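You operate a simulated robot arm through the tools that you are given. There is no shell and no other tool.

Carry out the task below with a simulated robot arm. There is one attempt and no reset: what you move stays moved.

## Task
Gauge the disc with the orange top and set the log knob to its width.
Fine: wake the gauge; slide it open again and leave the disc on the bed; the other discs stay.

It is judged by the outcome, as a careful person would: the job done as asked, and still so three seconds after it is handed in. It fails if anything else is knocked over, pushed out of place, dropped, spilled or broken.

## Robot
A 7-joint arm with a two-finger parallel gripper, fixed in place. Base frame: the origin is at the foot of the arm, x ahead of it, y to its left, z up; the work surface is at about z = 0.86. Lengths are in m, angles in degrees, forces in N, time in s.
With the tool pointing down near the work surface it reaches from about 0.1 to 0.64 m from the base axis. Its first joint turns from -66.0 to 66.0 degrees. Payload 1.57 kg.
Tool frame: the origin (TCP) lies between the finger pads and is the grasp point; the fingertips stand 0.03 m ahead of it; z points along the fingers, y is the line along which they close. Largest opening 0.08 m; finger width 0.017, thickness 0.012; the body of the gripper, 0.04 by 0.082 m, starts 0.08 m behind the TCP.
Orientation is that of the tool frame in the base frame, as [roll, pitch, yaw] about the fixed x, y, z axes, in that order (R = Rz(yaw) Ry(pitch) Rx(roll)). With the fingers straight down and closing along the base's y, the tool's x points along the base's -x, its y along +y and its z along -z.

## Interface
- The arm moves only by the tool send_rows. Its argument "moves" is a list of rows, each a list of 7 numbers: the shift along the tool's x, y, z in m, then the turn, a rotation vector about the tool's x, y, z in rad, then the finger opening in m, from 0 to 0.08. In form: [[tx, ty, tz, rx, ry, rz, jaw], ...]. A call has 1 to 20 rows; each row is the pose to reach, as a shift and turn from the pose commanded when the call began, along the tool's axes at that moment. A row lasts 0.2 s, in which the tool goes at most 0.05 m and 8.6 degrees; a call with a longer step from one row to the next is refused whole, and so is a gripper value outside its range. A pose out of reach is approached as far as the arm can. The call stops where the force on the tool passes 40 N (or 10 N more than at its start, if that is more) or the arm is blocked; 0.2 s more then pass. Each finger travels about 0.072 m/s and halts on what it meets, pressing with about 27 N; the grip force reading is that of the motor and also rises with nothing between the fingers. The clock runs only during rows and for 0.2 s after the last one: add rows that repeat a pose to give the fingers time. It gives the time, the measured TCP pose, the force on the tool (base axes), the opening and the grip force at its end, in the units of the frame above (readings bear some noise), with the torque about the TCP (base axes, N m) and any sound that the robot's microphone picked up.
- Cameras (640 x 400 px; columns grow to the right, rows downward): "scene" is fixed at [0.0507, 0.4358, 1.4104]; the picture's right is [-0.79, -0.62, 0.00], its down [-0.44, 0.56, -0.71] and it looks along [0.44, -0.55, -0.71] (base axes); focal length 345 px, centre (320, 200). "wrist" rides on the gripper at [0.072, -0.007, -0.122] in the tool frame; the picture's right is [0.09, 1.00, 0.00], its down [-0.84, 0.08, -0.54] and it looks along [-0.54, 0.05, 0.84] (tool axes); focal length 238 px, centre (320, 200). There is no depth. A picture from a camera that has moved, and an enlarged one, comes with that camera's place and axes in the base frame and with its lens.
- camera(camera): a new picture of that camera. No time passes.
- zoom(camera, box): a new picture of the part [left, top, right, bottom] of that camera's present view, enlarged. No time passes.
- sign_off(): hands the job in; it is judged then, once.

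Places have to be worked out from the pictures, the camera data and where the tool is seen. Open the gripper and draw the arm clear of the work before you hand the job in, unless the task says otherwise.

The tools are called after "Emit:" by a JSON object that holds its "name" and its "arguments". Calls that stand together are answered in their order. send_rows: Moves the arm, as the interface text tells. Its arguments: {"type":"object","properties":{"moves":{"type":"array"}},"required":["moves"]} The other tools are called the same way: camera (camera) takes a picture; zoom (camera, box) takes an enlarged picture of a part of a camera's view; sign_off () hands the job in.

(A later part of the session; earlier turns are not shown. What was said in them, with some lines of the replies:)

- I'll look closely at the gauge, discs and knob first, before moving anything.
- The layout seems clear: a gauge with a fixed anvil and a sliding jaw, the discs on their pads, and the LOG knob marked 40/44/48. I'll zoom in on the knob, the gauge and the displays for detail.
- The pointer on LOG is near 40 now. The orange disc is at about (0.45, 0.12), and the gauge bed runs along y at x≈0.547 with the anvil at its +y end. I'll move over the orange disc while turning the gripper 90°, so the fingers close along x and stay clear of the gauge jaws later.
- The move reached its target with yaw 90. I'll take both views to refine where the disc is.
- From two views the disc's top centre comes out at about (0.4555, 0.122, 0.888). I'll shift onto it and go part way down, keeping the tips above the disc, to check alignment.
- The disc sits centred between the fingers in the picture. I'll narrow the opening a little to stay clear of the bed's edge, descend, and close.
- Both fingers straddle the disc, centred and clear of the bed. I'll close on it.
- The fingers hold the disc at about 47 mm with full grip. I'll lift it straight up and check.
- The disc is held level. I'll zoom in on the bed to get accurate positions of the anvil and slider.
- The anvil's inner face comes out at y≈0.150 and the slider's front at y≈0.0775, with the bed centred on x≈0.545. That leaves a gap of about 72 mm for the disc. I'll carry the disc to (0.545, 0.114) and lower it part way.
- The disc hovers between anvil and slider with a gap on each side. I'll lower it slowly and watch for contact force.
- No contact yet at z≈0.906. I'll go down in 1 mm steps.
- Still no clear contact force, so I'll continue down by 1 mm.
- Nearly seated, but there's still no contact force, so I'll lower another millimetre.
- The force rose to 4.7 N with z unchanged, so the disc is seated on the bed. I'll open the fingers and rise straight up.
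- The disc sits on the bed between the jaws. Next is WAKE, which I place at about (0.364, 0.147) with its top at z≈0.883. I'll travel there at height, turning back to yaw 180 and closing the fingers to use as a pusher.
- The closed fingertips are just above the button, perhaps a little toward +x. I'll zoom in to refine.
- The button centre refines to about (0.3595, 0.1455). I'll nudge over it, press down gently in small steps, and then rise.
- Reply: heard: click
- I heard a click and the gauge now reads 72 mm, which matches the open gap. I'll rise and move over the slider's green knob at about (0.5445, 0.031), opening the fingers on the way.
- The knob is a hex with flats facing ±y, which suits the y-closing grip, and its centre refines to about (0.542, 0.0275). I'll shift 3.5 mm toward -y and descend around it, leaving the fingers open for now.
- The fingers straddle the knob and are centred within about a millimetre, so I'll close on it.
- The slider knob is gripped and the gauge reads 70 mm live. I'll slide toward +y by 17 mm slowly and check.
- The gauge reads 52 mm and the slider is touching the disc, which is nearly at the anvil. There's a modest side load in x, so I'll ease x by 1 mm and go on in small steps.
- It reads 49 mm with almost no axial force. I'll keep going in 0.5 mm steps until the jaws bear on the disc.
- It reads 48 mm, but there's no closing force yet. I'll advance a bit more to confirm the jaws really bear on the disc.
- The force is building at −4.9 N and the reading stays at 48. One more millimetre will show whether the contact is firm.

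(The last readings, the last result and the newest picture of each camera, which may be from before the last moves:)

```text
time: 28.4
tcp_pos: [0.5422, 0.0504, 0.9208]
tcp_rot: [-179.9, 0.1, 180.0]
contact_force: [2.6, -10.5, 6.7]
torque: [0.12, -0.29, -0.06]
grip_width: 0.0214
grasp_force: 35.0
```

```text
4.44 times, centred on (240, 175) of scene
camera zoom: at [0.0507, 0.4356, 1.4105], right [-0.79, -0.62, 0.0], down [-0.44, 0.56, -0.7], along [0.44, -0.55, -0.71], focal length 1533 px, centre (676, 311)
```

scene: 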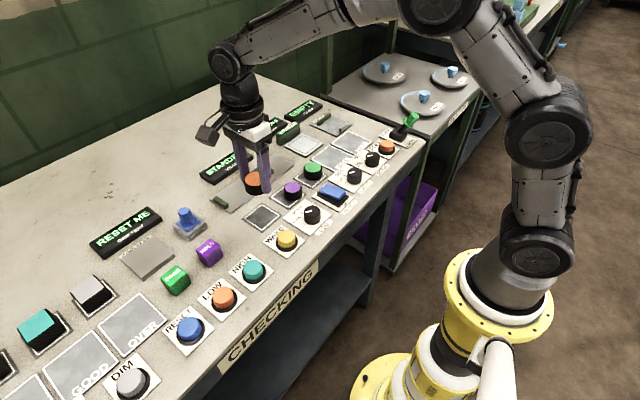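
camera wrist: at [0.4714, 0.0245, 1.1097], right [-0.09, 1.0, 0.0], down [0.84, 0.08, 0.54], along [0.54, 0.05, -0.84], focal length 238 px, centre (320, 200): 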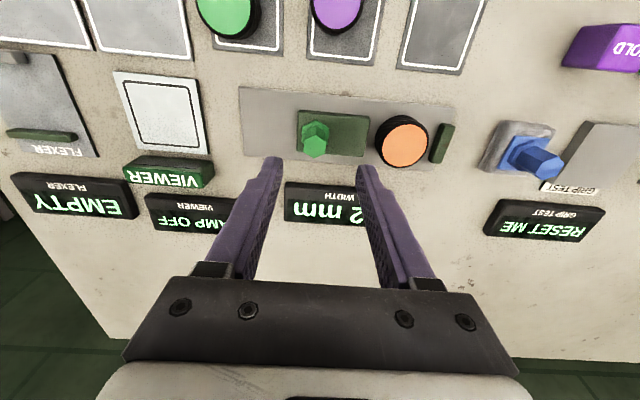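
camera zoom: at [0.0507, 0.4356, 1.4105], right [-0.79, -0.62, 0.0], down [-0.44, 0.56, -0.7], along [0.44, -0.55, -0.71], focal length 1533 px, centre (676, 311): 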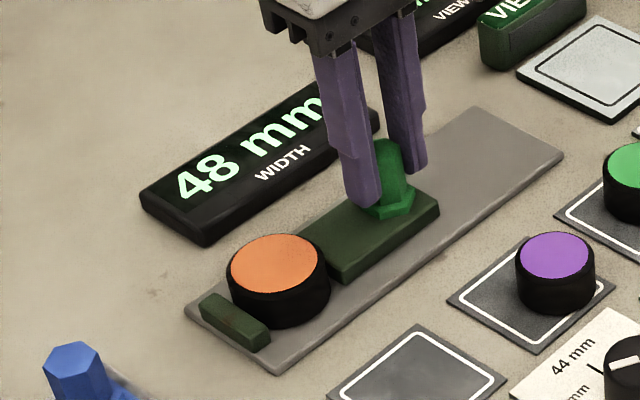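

The jaws bear firmly at −10.5 N and the reading holds at 48 mm, so the disc is 48 mm wide. Now I'll slide the gauge open again toward -y.

Emit:
{"name": "send_rows", "arguments": {"moves": [[0, -0.002, 0, 0, 0, 0, 0.005], [0, -0.005, 0, 0, 0, 0, 0.005], [0, -0.009, 0, 0, 0, 0, 0.005], [0, -0.013, 0, 0, 0, 0, 0.005], [0, -0.017, 0, 0, 0, 0, 0.005], [0, -0.021, 0, 0, 0, 0, 0.005], [0, -0.025, 0, 0, 0, 0, 0.005], [0, -0.026, 0, 0, 0, 0, 0.005], [0, -0.026, 0, 0, 0, 0, 0.005]]}}

Emit:
{"name": "zoom", "arguments": {"camera": "scene", "box": [190, 120, 330, 240]}}

```text
time: 30.4
tcp_pos: [0.5415, 0.0267, 0.9208]
tcp_rot: [-180.0, 0.0, -180.0]
contact_force: [3.3, 1.4, 5.7]
torque: [-0.35, -0.16, 0.01]
grip_width: 0.0214
grasp_force: 34.4
```

```text
3.33 times, centred on (260, 180) of scene
camera zoom: at [0.0507, 0.4359, 1.4104], right [-0.79, -0.62, 0.0], down [-0.44, 0.56, -0.71], along [0.44, -0.55, -0.71], focal length 1150 px, centre (520, 267)
```

zoom: 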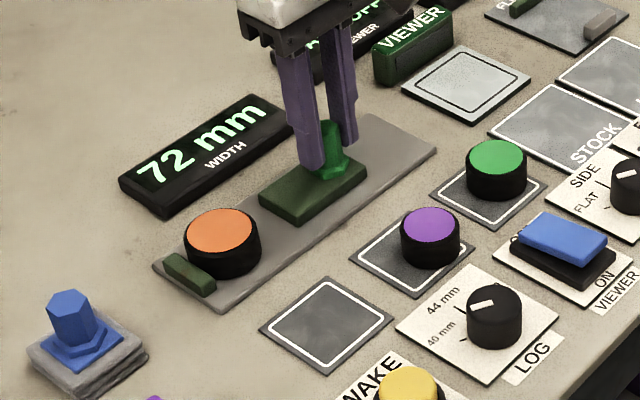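

The gauge reads 72 mm again, as it did at the start, and the disc stays against the anvil. I'll release the knob and rise straight up.

Emit:
{"name": "send_rows", "arguments": {"moves": [[0, 0, 0, 0, 0, 0, 0.03], [0, 0, 0, 0, 0, 0, 0.04], [0, 0, 0, 0, 0, 0, 0.045], [0, 0, 0, 0, 0, 0, 0.045], [0, 0, -0.02, 0, 0, 0, 0.045], [0, 0, -0.05, 0, 0, 0, 0.045], [0, 0, -0.08, 0, 0, 0, 0.045], [0, 0, -0.08, 0, 0, 0, 0.045]]}}

Emit:
{"name": "zoom", "arguments": {"camera": "scene", "box": [190, 120, 330, 240]}}

Emit:
{"name": "camera", "arguments": {"camera": "wrist"}}

```text
time: 32.2
tcp_pos: [0.5402, 0.0261, 1.0011]
tcp_rot: [179.9, 0.0, 180.0]
contact_force: [0.1, 0.0, 0.1]
torque: [-0.01, 0.0, 0.05]
grip_width: 0.045
grasp_force: 0.0
```

```text
3.33 times, centred on (260, 180) of scene
camera zoom: at [0.0507, 0.4358, 1.4104], right [-0.79, -0.62, 0.0], down [-0.44, 0.56, -0.71], along [0.44, -0.55, -0.71], focal length 1150 px, centre (520, 267)
```

zoom: 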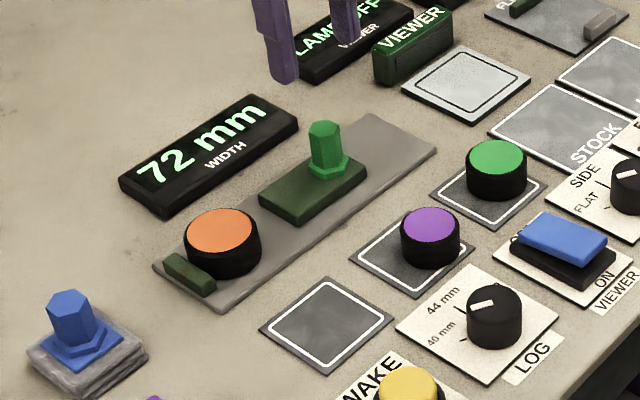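

```text
taken
camera wrist: at [0.4684, 0.0195, 1.1228], right [-0.09, 1.0, 0.0], down [0.84, 0.08, 0.54], along [0.54, 0.05, -0.84], focal length 238 px, centre (320, 200)
```

wrist: 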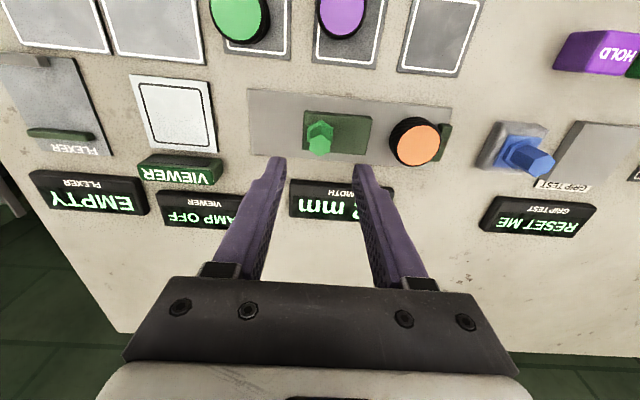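

The gauge is open with the disc left on the bed. Next is the LOG knob. I'll move back at height so the wrist camera looks almost straight down on it.

Emit:
{"name": "send_rows", "arguments": {"moves": [[0.025, 0.008, -0.005, 0, 0, 0, 0.045], [0.055, 0.016, -0.01, 0, 0, 0, 0.045], [0.085, 0.025, -0.015, 0, 0, 0, 0.045], [0.115, 0.034, -0.019, 0, 0, 0, 0.045], [0.131, 0.0385, -0.019, 0, 0, 0, 0.045], [0.131, 0.0385, -0.019, 0, 0, 0, 0.045]]}}

Emit:
{"name": "camera", "arguments": {"camera": "wrist"}}

Emit:
{"name": "zoom", "arguments": {"camera": "wrist", "box": [260, 30, 380, 150]}}

```text
time: 33.6
tcp_pos: [0.4097, 0.0628, 1.0203]
tcp_rot: [-179.9, 0.0, 180.0]
contact_force: [0.1, 0.3, 0.0]
torque: [0.0, 0.01, 0.01]
grip_width: 0.0451
grasp_force: 0.1
```

```text
taken
camera wrist: at [0.3376, 0.058, 1.1413], right [-0.09, 1.0, 0.0], down [0.84, 0.08, 0.54], along [0.54, 0.05, -0.84], focal length 238 px, centre (320, 200)
```

wrist: 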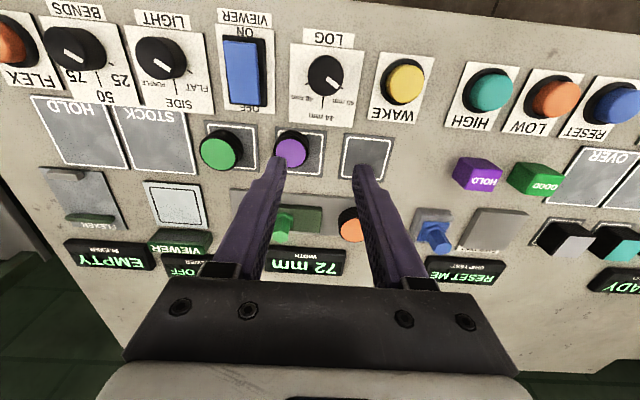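

```text
3.33 times, centred on (320, 90) of wrist
camera zoom: at [0.3376, 0.058, 1.1413], right [-0.09, 1.0, 0.0], down [0.84, 0.08, 0.54], along [0.54, 0.05, -0.84], focal length 794 px, centre (320, 567)
```

zoom: 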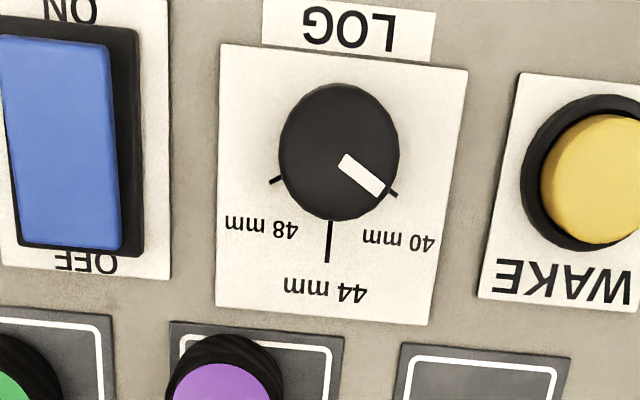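

Straight down, the LOG ticks are about ±60° around 44 mm. The pointer is on 40 and must go to 48, which is −120° about base z. The knob is at about (0.361, 0.0657), about 34 mm across, with its top at z≈0.887. I'll move over it and check alignment.

Emit:
{"name": "send_rows", "arguments": {"moves": [[0.02, 0.001, 0.01, 0, 0, 0, 0.055], [0.04, 0.001, 0.03, 0, 0, 0, 0.06], [0.0487, 0.001, 0.055, 0, 0, 0, 0.06], [0.0487, 0.001, 0.078, 0, 0, 0, 0.06], [0.0487, 0.001, 0.085, 0, 0, 0, 0.06], [0.0487, 0.001, 0.085, 0, 0, 0, 0.06]]}}

Emit:
{"name": "camera", "arguments": {"camera": "wrist"}}

Emit:
{"name": "zoom", "arguments": {"camera": "scene", "box": [260, 160, 360, 260]}}

```text
time: 35.0
tcp_pos: [0.3608, 0.0651, 0.9346]
tcp_rot: [-179.9, 0.0, -179.9]
contact_force: [0.1, 0.2, -0.5]
torque: [0.0, -0.01, -0.01]
grip_width: 0.0601
grasp_force: 0.1
```

```text
taken
camera wrist: at [0.2889, 0.0587, 1.0572], right [-0.09, 1.0, 0.0], down [0.84, 0.08, 0.54], along [0.54, 0.05, -0.84], focal length 238 px, centre (320, 200)
```

wrist: 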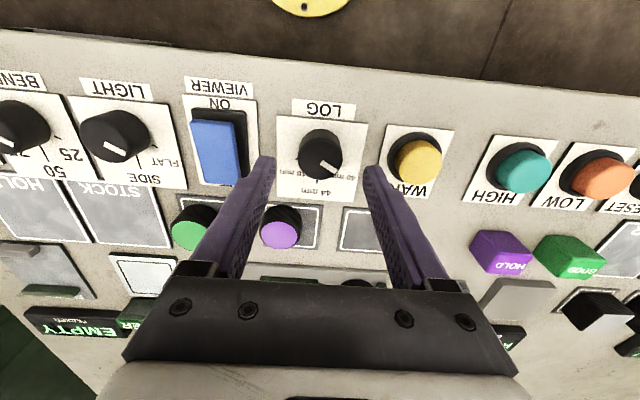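

```text
4.00 times, centred on (310, 210) of scene
camera zoom: at [0.0507, 0.4358, 1.4104], right [-0.79, -0.62, 0.0], down [-0.44, 0.56, -0.71], along [0.44, -0.55, -0.71], focal length 1379 px, centre (360, 160)
```

zoom: 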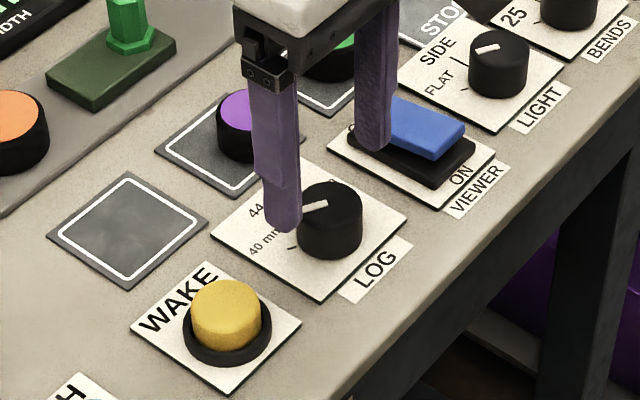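

Emit:
{"name": "zoom", "arguments": {"camera": "wrist", "box": [240, 90, 400, 210]}}

```text
3.33 times, centred on (320, 150) of wrist
camera zoom: at [0.2889, 0.0587, 1.0572], right [-0.09, 1.0, 0.0], down [0.84, 0.08, 0.54], along [0.54, 0.05, -0.84], focal length 794 px, centre (320, 367)
```

zoom: 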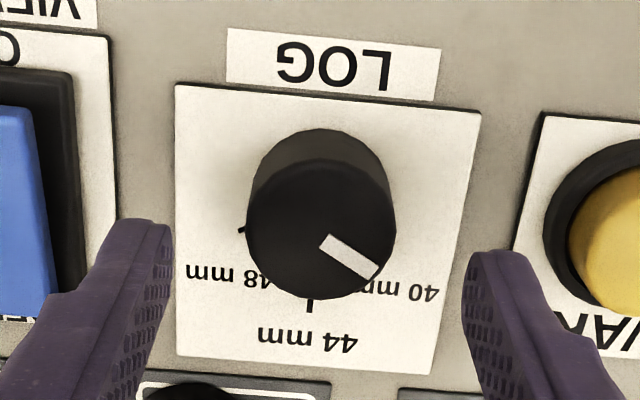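

The knob is centred under the TCP. I'll descend around it with open fingers and close.

Emit:
{"name": "send_rows", "arguments": {"moves": [[0, 0, 0.012, 0, 0, 0, 0.056], [0, 0, 0.025, 0, 0, 0, 0.056], [0, 0, 0.036, 0, 0, 0, 0.056], [0, 0, 0.036, 0, 0, 0, 0.045], [0, 0, 0.036, 0, 0, 0, 0.036], [0, 0, 0.036, 0, 0, 0, 0.025], [0, 0, 0.036, 0, 0, 0, 0.02], [0, 0, 0.036, 0, 0, 0, 0.02]]}}

Emit:
{"name": "zoom", "arguments": {"camera": "wrist", "box": [240, 90, 400, 210]}}

Emit:
{"name": "zoom", "arguments": {"camera": "scene", "box": [260, 160, 360, 260]}}

```text
time: 36.8
tcp_pos: [0.3621, 0.0643, 0.9007]
tcp_rot: [-180.0, 0.0, -179.9]
contact_force: [0.9, 4.9, -4.9]
torque: [0.07, -0.28, -0.07]
grip_width: 0.0343
grasp_force: 42.1
```

```text
3.33 times, centred on (320, 150) of wrist
camera zoom: at [0.2889, 0.0589, 1.0207], right [-0.09, 1.0, 0.0], down [0.84, 0.08, 0.54], along [0.54, 0.05, -0.84], focal length 794 px, centre (320, 367)
```

zoom: 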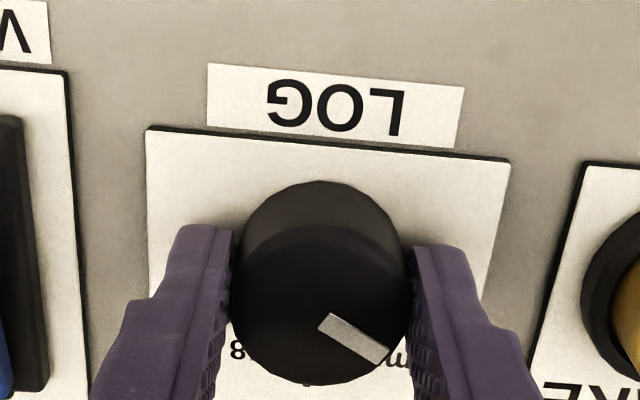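

```text
4.00 times, centred on (310, 210) of scene
camera zoom: at [0.0508, 0.436, 1.4104], right [-0.79, -0.62, 0.0], down [-0.44, 0.56, -0.71], along [0.44, -0.55, -0.71], focal length 1379 px, centre (360, 160)
```

zoom: 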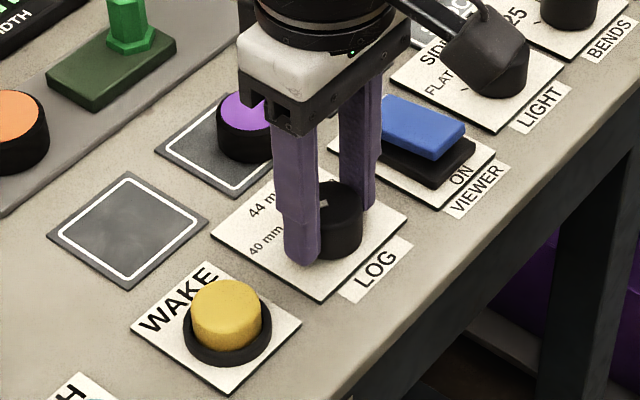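

The knob is gripped at 34.3 mm. I'll turn it +60° about tool z, which is clockwise from above and toward 44 then 48, in small steps and watch the result.

Emit:
{"name": "send_rows", "arguments": {"moves": [[0, 0.0005, 0, 0, 0, 0.12, 0.02], [0, 0.0005, 0, 0, 0, 0.24, 0.02], [0, 0.0005, 0, 0, 0, 0.36, 0.02], [0, 0.0005, 0, 0, 0, 0.48, 0.02], [0, 0.0005, 0, 0, 0, 0.6, 0.02], [0, 0.0005, 0, 0, 0, 0.72, 0.02], [0, 0.0005, 0, 0, 0, 0.84, 0.02], [0, 0.0005, 0, 0, 0, 0.96, 0.02], [0, 0.0005, 0, 0, 0, 1.0472, 0.02], [0, 0.0005, 0, 0, 0, 1.0472, 0.02]]}}

Emit:
{"name": "zoom", "arguments": {"camera": "wrist", "box": [240, 90, 400, 210]}}

Emit:
{"name": "zoom", "arguments": {"camera": "scene", "box": [260, 160, 360, 260]}}

```text
time: 39.0
tcp_pos: [0.3613, 0.065, 0.8986]
tcp_rot: [180.0, 0.0, 119.9]
contact_force: [-6.8, 5.0, -6.3]
torque: [0.77, 0.34, -0.01]
grip_width: 0.034
grasp_force: 42.0
```

```text
3.33 times, centred on (320, 150) of wrist
camera zoom: at [0.3198, 0.1253, 1.0208], right [0.82, 0.58, 0.0], down [0.49, -0.69, 0.54], along [0.31, -0.44, -0.84], focal length 794 px, centre (320, 367)
```

zoom: 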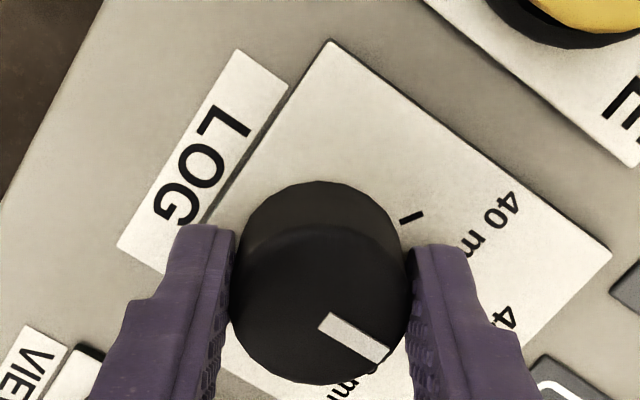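

```text
4.00 times, centred on (310, 210) of scene
camera zoom: at [0.0507, 0.436, 1.4104], right [-0.79, -0.62, 0.0], down [-0.44, 0.56, -0.71], along [0.44, -0.55, -0.71], focal length 1379 px, centre (360, 160)
```

zoom: 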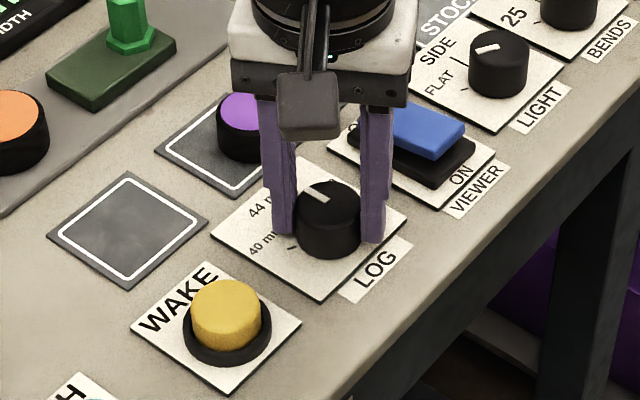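

The knob followed without slipping and the pointer is now at 44. I'll continue another 30° to yaw 90, which I know is reachable, then regrip for the final part.

Emit:
{"name": "send_rows", "arguments": {"moves": [[0, 0, 0, 0, 0, 0.12, 0.02], [0, 0, 0, 0, 0, 0.24, 0.02], [0, 0, 0, 0, 0, 0.36, 0.02], [0, 0, 0, 0, 0, 0.48, 0.02], [0, 0, 0, 0, 0, 0.5236, 0.02], [0, 0, 0, 0, 0, 0.5236, 0.02]]}}

Emit:
{"name": "zoom", "arguments": {"camera": "scene", "box": [260, 160, 360, 260]}}

```text
time: 40.4
tcp_pos: [0.3622, 0.0651, 0.8992]
tcp_rot: [-180.0, 0.1, 90.0]
contact_force: [-3.5, 7.2, -17.1]
torque: [-0.32, 0.03, 0.01]
grip_width: 0.0343
grasp_force: 42.0
```

```text
4.00 times, centred on (310, 210) of scene
camera zoom: at [0.0509, 0.4361, 1.4103], right [-0.79, -0.62, 0.0], down [-0.44, 0.56, -0.71], along [0.44, -0.55, -0.71], focal length 1379 px, centre (360, 160)
```

zoom: 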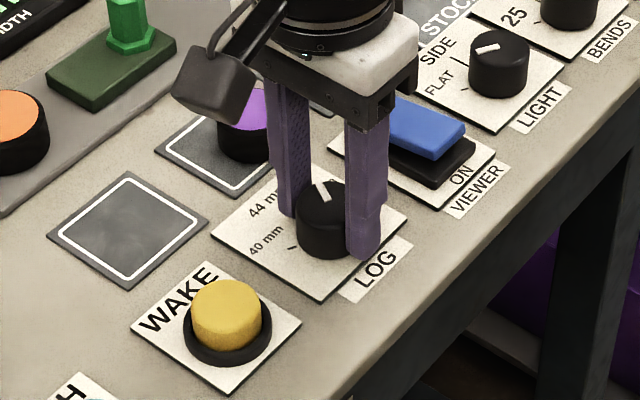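

The pointer is about halfway from 44 to 48. I'll release, rise above the knob, and rotate the gripper back 60° to regrip, then look.

Emit:
{"name": "send_rows", "arguments": {"moves": [[0, 0, 0.0005, 0, 0, 0, 0.04], [0, 0, 0.0005, 0, 0, 0, 0.05], [0, 0, 0, 0, 0, 0, 0.058], [0, 0, -0.015, 0, 0, 0, 0.06], [0, 0, -0.035, 0, 0, 0, 0.06], [0, 0, -0.05, 0, 0, -0.13, 0.06], [0, 0, -0.06, 0, 0, -0.26, 0.06], [0, 0, -0.06, 0, 0, -0.39, 0.06], [0, 0, -0.06, 0, 0, -0.52, 0.06], [0, 0, -0.06, 0, 0, -0.65, 0.06], [0, 0, -0.06, 0, 0, -0.78, 0.06], [0, 0, -0.06, 0, 0, -0.91, 0.06], [0, 0, -0.06, 0, 0, -1.0472, 0.06], [0, 0, -0.06, 0, 0, -1.0472, 0.06]]}}

Emit:
{"name": "camera", "arguments": {"camera": "wrist"}}

Emit:
{"name": "zoom", "arguments": {"camera": "scene", "box": [260, 160, 360, 260]}}

```text
time: 43.4
tcp_pos: [0.3617, 0.0651, 0.9587]
tcp_rot: [-180.0, 0.0, 150.0]
contact_force: [0.9, 0.0, 0.3]
torque: [0.01, -0.01, -0.01]
grip_width: 0.0599
grasp_force: 0.0
```

```text
taken
camera wrist: at [0.2956, 0.0963, 1.0815], right [0.42, 0.91, 0.0], down [0.76, -0.35, 0.54], along [0.49, -0.23, -0.84], focal length 238 px, centre (320, 200)
```

wrist: 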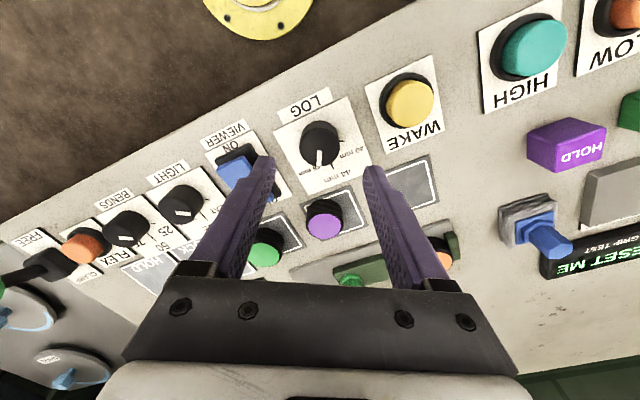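

```text
4.00 times, centred on (310, 210) of scene
camera zoom: at [0.0507, 0.4358, 1.4104], right [-0.79, -0.62, 0.0], down [-0.44, 0.56, -0.71], along [0.44, -0.55, -0.71], focal length 1379 px, centre (360, 160)
```

zoom: 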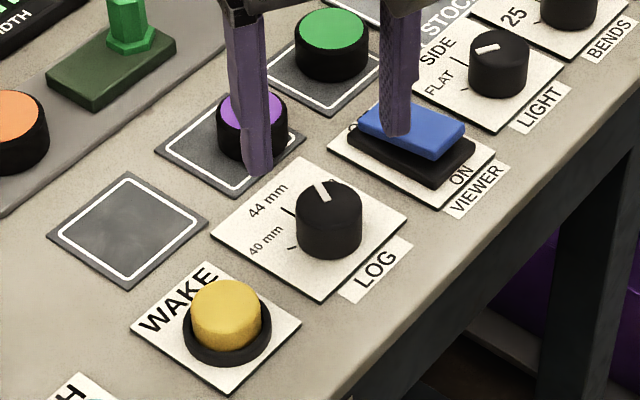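

Emit:
{"name": "zoom", "arguments": {"camera": "wrist", "box": [260, 80, 380, 200]}}

```text
3.33 times, centred on (320, 140) of wrist
camera zoom: at [0.2956, 0.0963, 1.0815], right [0.42, 0.91, 0.0], down [0.76, -0.35, 0.54], along [0.49, -0.23, -0.84], focal length 794 px, centre (320, 400)
```

zoom: 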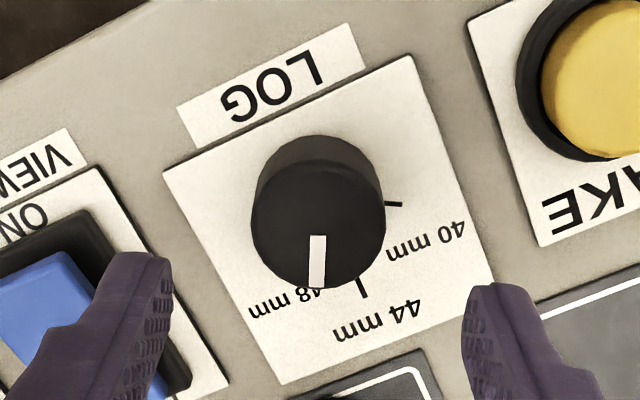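

The pointer reads about −28°, on the way from 44 to 48. The 48 tick is at roughly −58°. I'll regrip here at yaw 150 and turn a further 27°, then check finely.

Emit:
{"name": "send_rows", "arguments": {"moves": [[0, 0, 0.015, 0, 0, 0, 0.054], [0, 0, 0.035, 0, 0, 0, 0.054], [0, 0, 0.05, 0, 0, 0, 0.054], [0, 0, 0.0585, 0, 0, 0, 0.054], [0, 0, 0.0585, 0, 0, 0, 0.044], [0, 0, 0.0585, 0, 0, 0, 0.036], [0, 0, 0.0585, 0, 0, 0, 0.025], [0, 0, 0.0585, 0, 0, 0, 0.02], [0, 0, 0.0585, 0, 0, 0, 0.02]]}}

Emit:
{"name": "zoom", "arguments": {"camera": "wrist", "box": [240, 90, 400, 210]}}

```text
time: 45.4
tcp_pos: [0.3619, 0.0643, 0.9007]
tcp_rot: [-179.9, 0.0, 150.0]
contact_force: [3.3, 5.2, -5.2]
torque: [-0.27, -0.01, 0.01]
grip_width: 0.0344
grasp_force: 42.3
```

```text
3.33 times, centred on (320, 150) of wrist
camera zoom: at [0.2959, 0.0958, 1.0227], right [0.42, 0.91, 0.0], down [0.76, -0.35, 0.54], along [0.49, -0.23, -0.84], focal length 794 px, centre (320, 367)
```

zoom: 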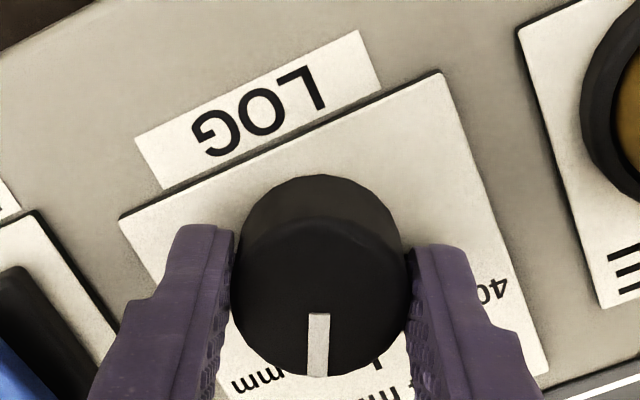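

The knob is gripped again. I'll turn it 28° further.

Emit:
{"name": "send_rows", "arguments": {"moves": [[0, 0, 0, 0, 0, 0.12, 0.02], [0, 0, 0, 0, 0, 0.24, 0.02], [0, 0, 0, 0, 0, 0.36, 0.02], [0, 0, 0, 0, 0, 0.48, 0.02], [0, 0, 0, 0, 0, 0.4887, 0.02], [0, 0, 0, 0, 0, 0.4887, 0.02]]}}

Emit:
{"name": "zoom", "arguments": {"camera": "scene", "box": [260, 160, 360, 260]}}

```text
time: 46.8
tcp_pos: [0.3612, 0.065, 0.901]
tcp_rot: [-180.0, 0.0, 122.0]
contact_force: [6.6, -7.8, -11.9]
torque: [-0.52, -0.94, 0.0]
grip_width: 0.0346
grasp_force: 42.3
```

```text
4.00 times, centred on (310, 210) of scene
camera zoom: at [0.051, 0.4357, 1.4104], right [-0.79, -0.62, 0.0], down [-0.44, 0.56, -0.7], along [0.44, -0.55, -0.71], focal length 1379 px, centre (360, 160)
```

zoom: 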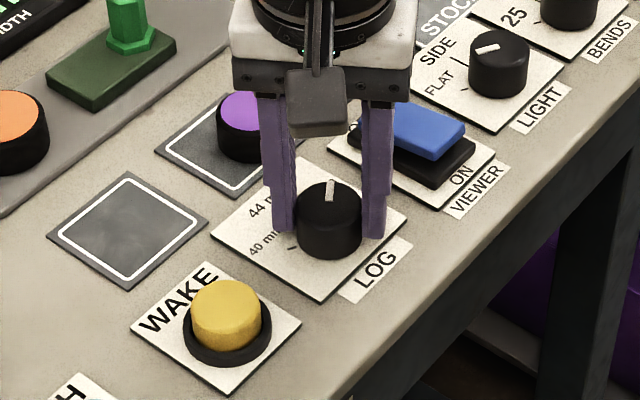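

I'll release, rise, turn back to yaw 180, and return to the same near-vertical viewpoint as before, so I can compare the pointer with the ticks.

Emit:
{"name": "send_rows", "arguments": {"moves": [[0, 0, 0, 0, 0, 0, 0.04], [0, 0, 0, 0, 0, 0, 0.05], [0, 0, 0, 0, 0, 0, 0.058], [0, 0, -0.015, 0, 0, 0, 0.06], [0, 0, -0.04, 0, 0, 0, 0.06], [-0.003, 0.005, -0.06, 0, 0, -0.13, 0.06], [-0.006, 0.01, -0.08, 0, 0, -0.26, 0.06], [-0.01, 0.016, -0.1, 0, 0, -0.39, 0.06], [-0.014, 0.022, -0.119, 0, 0, -0.52, 0.06], [-0.018, 0.028, -0.119, 0, 0, -0.65, 0.06], [-0.021, 0.034, -0.119, 0, 0, -0.78, 0.06], [-0.024, 0.038, -0.119, 0, 0, -0.91, 0.06], [-0.0258, 0.0413, -0.119, 0, 0, -1.0123, 0.06], [-0.0258, 0.0413, -0.119, 0, 0, -1.0123, 0.06]]}}

Emit:
{"name": "camera", "arguments": {"camera": "wrist"}}

Emit:
{"name": "zoom", "arguments": {"camera": "wrist", "box": [260, 30, 380, 150]}}

Emit:
{"name": "zoom", "arguments": {"camera": "scene", "box": [270, 180, 350, 250]}}

```text
time: 49.8
tcp_pos: [0.41, 0.0647, 1.0199]
tcp_rot: [-180.0, 0.1, -179.9]
contact_force: [0.2, -0.9, 0.8]
torque: [-0.03, -0.02, 0.01]
grip_width: 0.0599
grasp_force: 0.1
```

```text
taken
camera wrist: at [0.3383, 0.0585, 1.1417], right [-0.09, 1.0, 0.0], down [0.84, 0.08, 0.54], along [0.54, 0.05, -0.84], focal length 238 px, centre (320, 200)
```

wrist: 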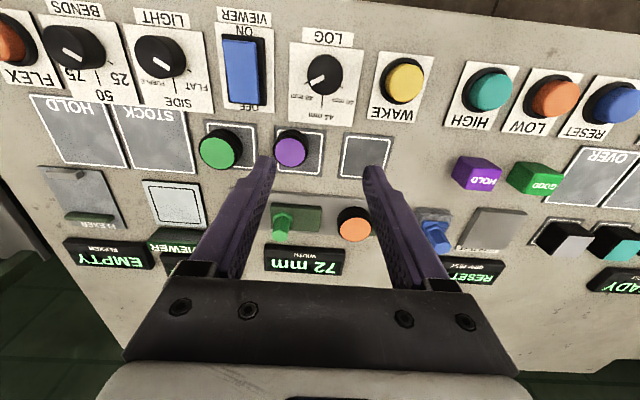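

```text
3.33 times, centred on (320, 90) of wrist
camera zoom: at [0.3383, 0.0585, 1.1417], right [-0.09, 1.0, 0.0], down [0.84, 0.08, 0.54], along [0.54, 0.05, -0.84], focal length 794 px, centre (320, 567)
```

zoom: 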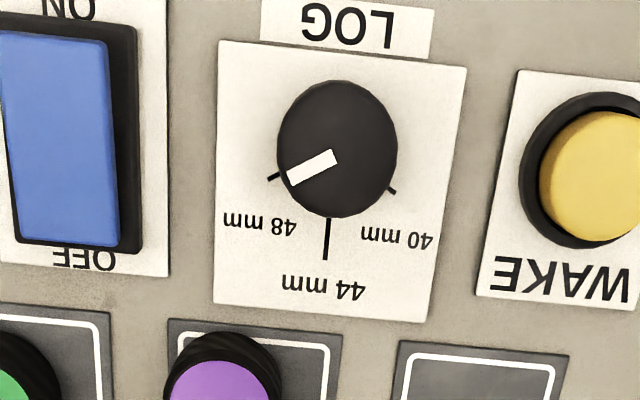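

```text
5.71 times, centred on (310, 215) of scene
camera zoom: at [0.0507, 0.4358, 1.4104], right [-0.79, -0.62, 0.0], down [-0.44, 0.56, -0.71], along [0.44, -0.55, -0.71], focal length 1970 px, centre (377, 114)
```

zoom: 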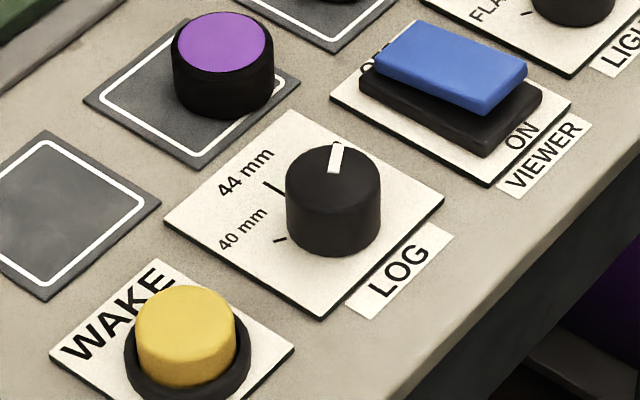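

The pointer now lies close to the 48 tick. I'll zoom in further to judge the residual angle precisely.

Emit:
{"name": "zoom", "arguments": {"camera": "wrist", "box": [297, 50, 347, 85]}}

Emit:
{"name": "zoom", "arguments": {"camera": "wrist", "box": [290, 45, 360, 115]}}

```text
11.43 times, centred on (322, 68) of wrist
camera zoom: at [0.3383, 0.0585, 1.1417], right [-0.09, 1.0, 0.0], down [0.84, 0.08, 0.54], along [0.54, 0.05, -0.84], focal length 2724 px, centre (297, 1714)
```

zoom: 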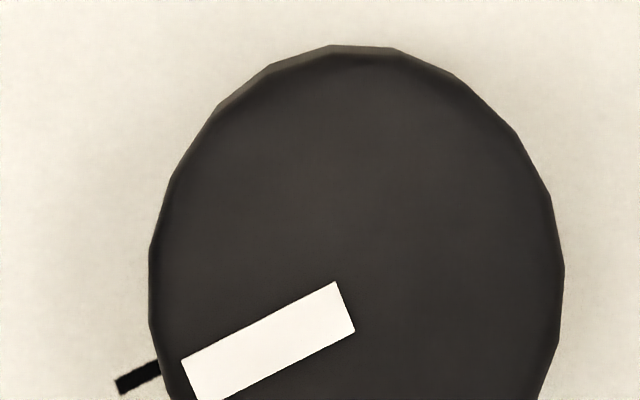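

```text
5.71 times, centred on (325, 80) of wrist
camera zoom: at [0.3383, 0.0585, 1.1417], right [-0.09, 1.0, 0.0], down [0.84, 0.08, 0.54], along [0.54, 0.05, -0.84], focal length 1362 px, centre (291, 886)
```

zoom: 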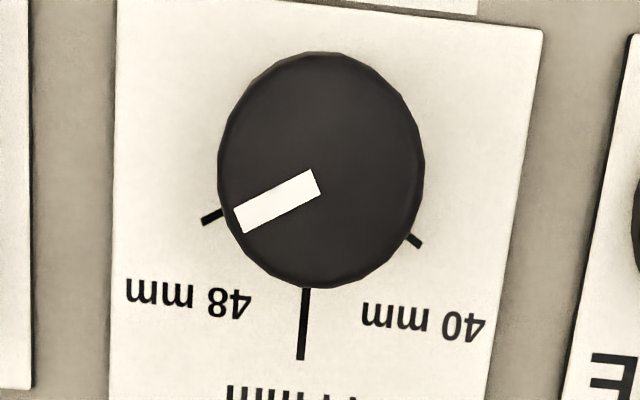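

The pointer measures about −60° against the 48 tick at about −61°, so LOG is set on 48 mm. The gauge is still open at 72 mm with the disc on the bed. I'll open the gripper and raise the arm clear.

Emit:
{"name": "send_rows", "arguments": {"moves": [[0, 0.01, -0.02, 0, 0, 0, 0.07], [0, 0.03, -0.04, 0, 0, 0, 0.08], [0.0, 0.06, -0.06, 0, 0, 0, 0.08], [0.0, 0.09, -0.08, 0, 0, 0, 0.08], [0.0, 0.09, -0.1, 0, 0, 0, 0.08], [0.0, 0.09, -0.1, 0, 0, 0, 0.08]]}}

Emit:
{"name": "camera", "arguments": {"camera": "scene"}}

Emit:
{"name": "zoom", "arguments": {"camera": "scene", "box": [190, 110, 350, 260]}}

Emit:
{"name": "camera", "arguments": {"camera": "wrist"}}

```text
time: 51.2
tcp_pos: [0.4113, 0.1549, 1.1197]
tcp_rot: [180.0, 0.1, 180.0]
contact_force: [0.2, -0.2, -0.3]
torque: [0.0, 0.0, 0.0]
grip_width: 0.0803
grasp_force: 0.0
```

```text
taken
```

scene: 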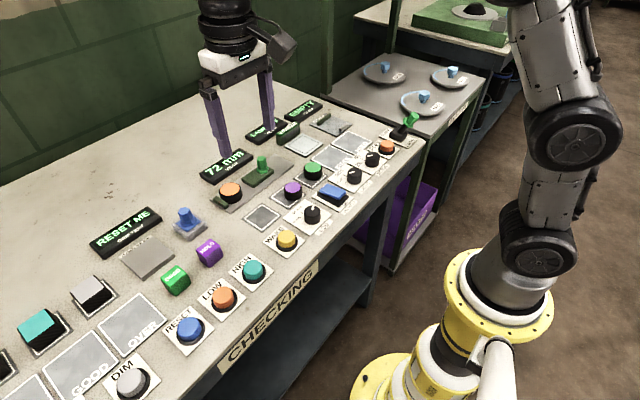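

```text
2.67 times, centred on (270, 185) of scene
camera zoom: at [0.0507, 0.4359, 1.4104], right [-0.79, -0.62, 0.0], down [-0.44, 0.56, -0.71], along [0.44, -0.55, -0.71], focal length 920 px, centre (453, 240)
```

zoom: 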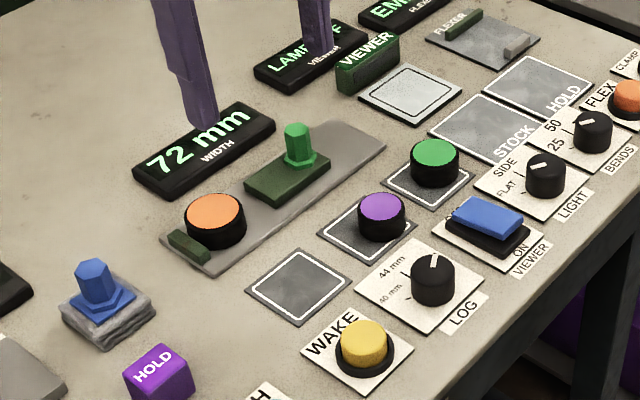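

```text
taken
camera wrist: at [0.339, 0.1489, 1.2412], right [-0.09, 1.0, 0.0], down [0.84, 0.08, 0.54], along [0.54, 0.05, -0.84], focal length 238 px, centre (320, 200)
```

wrist: 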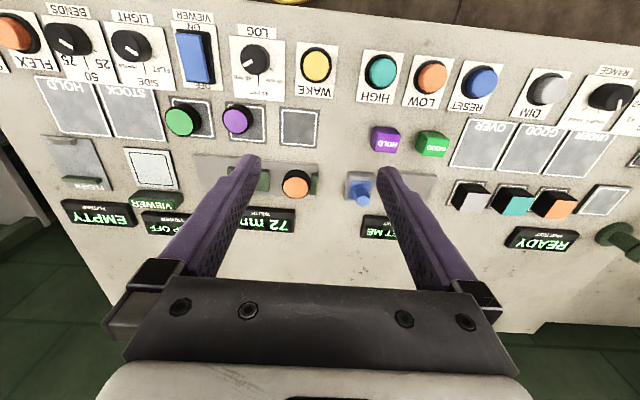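

The final views show the gauge open at 72 mm, the orange disc on the bed, and the purple and green discs untouched. LOG is on 48 mm, and the arm is raised clear with the gripper open. I'm handing the job in.

Emit:
{"name": "sign_off", "arguments": {}}

```text
The job is handed in.
```

The orange-topped disc gauges at 48 mm, and the LOG knob is set to 48 mm. I've handed the job in; no verdict has come back.

- **Gauge:** I woke it with the WAKE button and closed it on the disc. The reading held at 48 mm under about 10 N, so the jaws were bearing on the disc. It is open again at 72 mm, the same as before.
- **Discs:** the orange disc is on the bed, resting against or very near the fixed anvil. The purple and green discs were not touched.
- **LOG knob:** I turned it from 40 to 48 mm in two grips. The pointer is about 1° short of the 48 tick, within what I can measure from the pictures.

The gripper's own reading on the disc was 47 mm. I went with the gauge, since that is what you asked for and 48 is a marked setting.

The arm is raised clear with the gripper open, and I saw nothing else moved in the final pictures.
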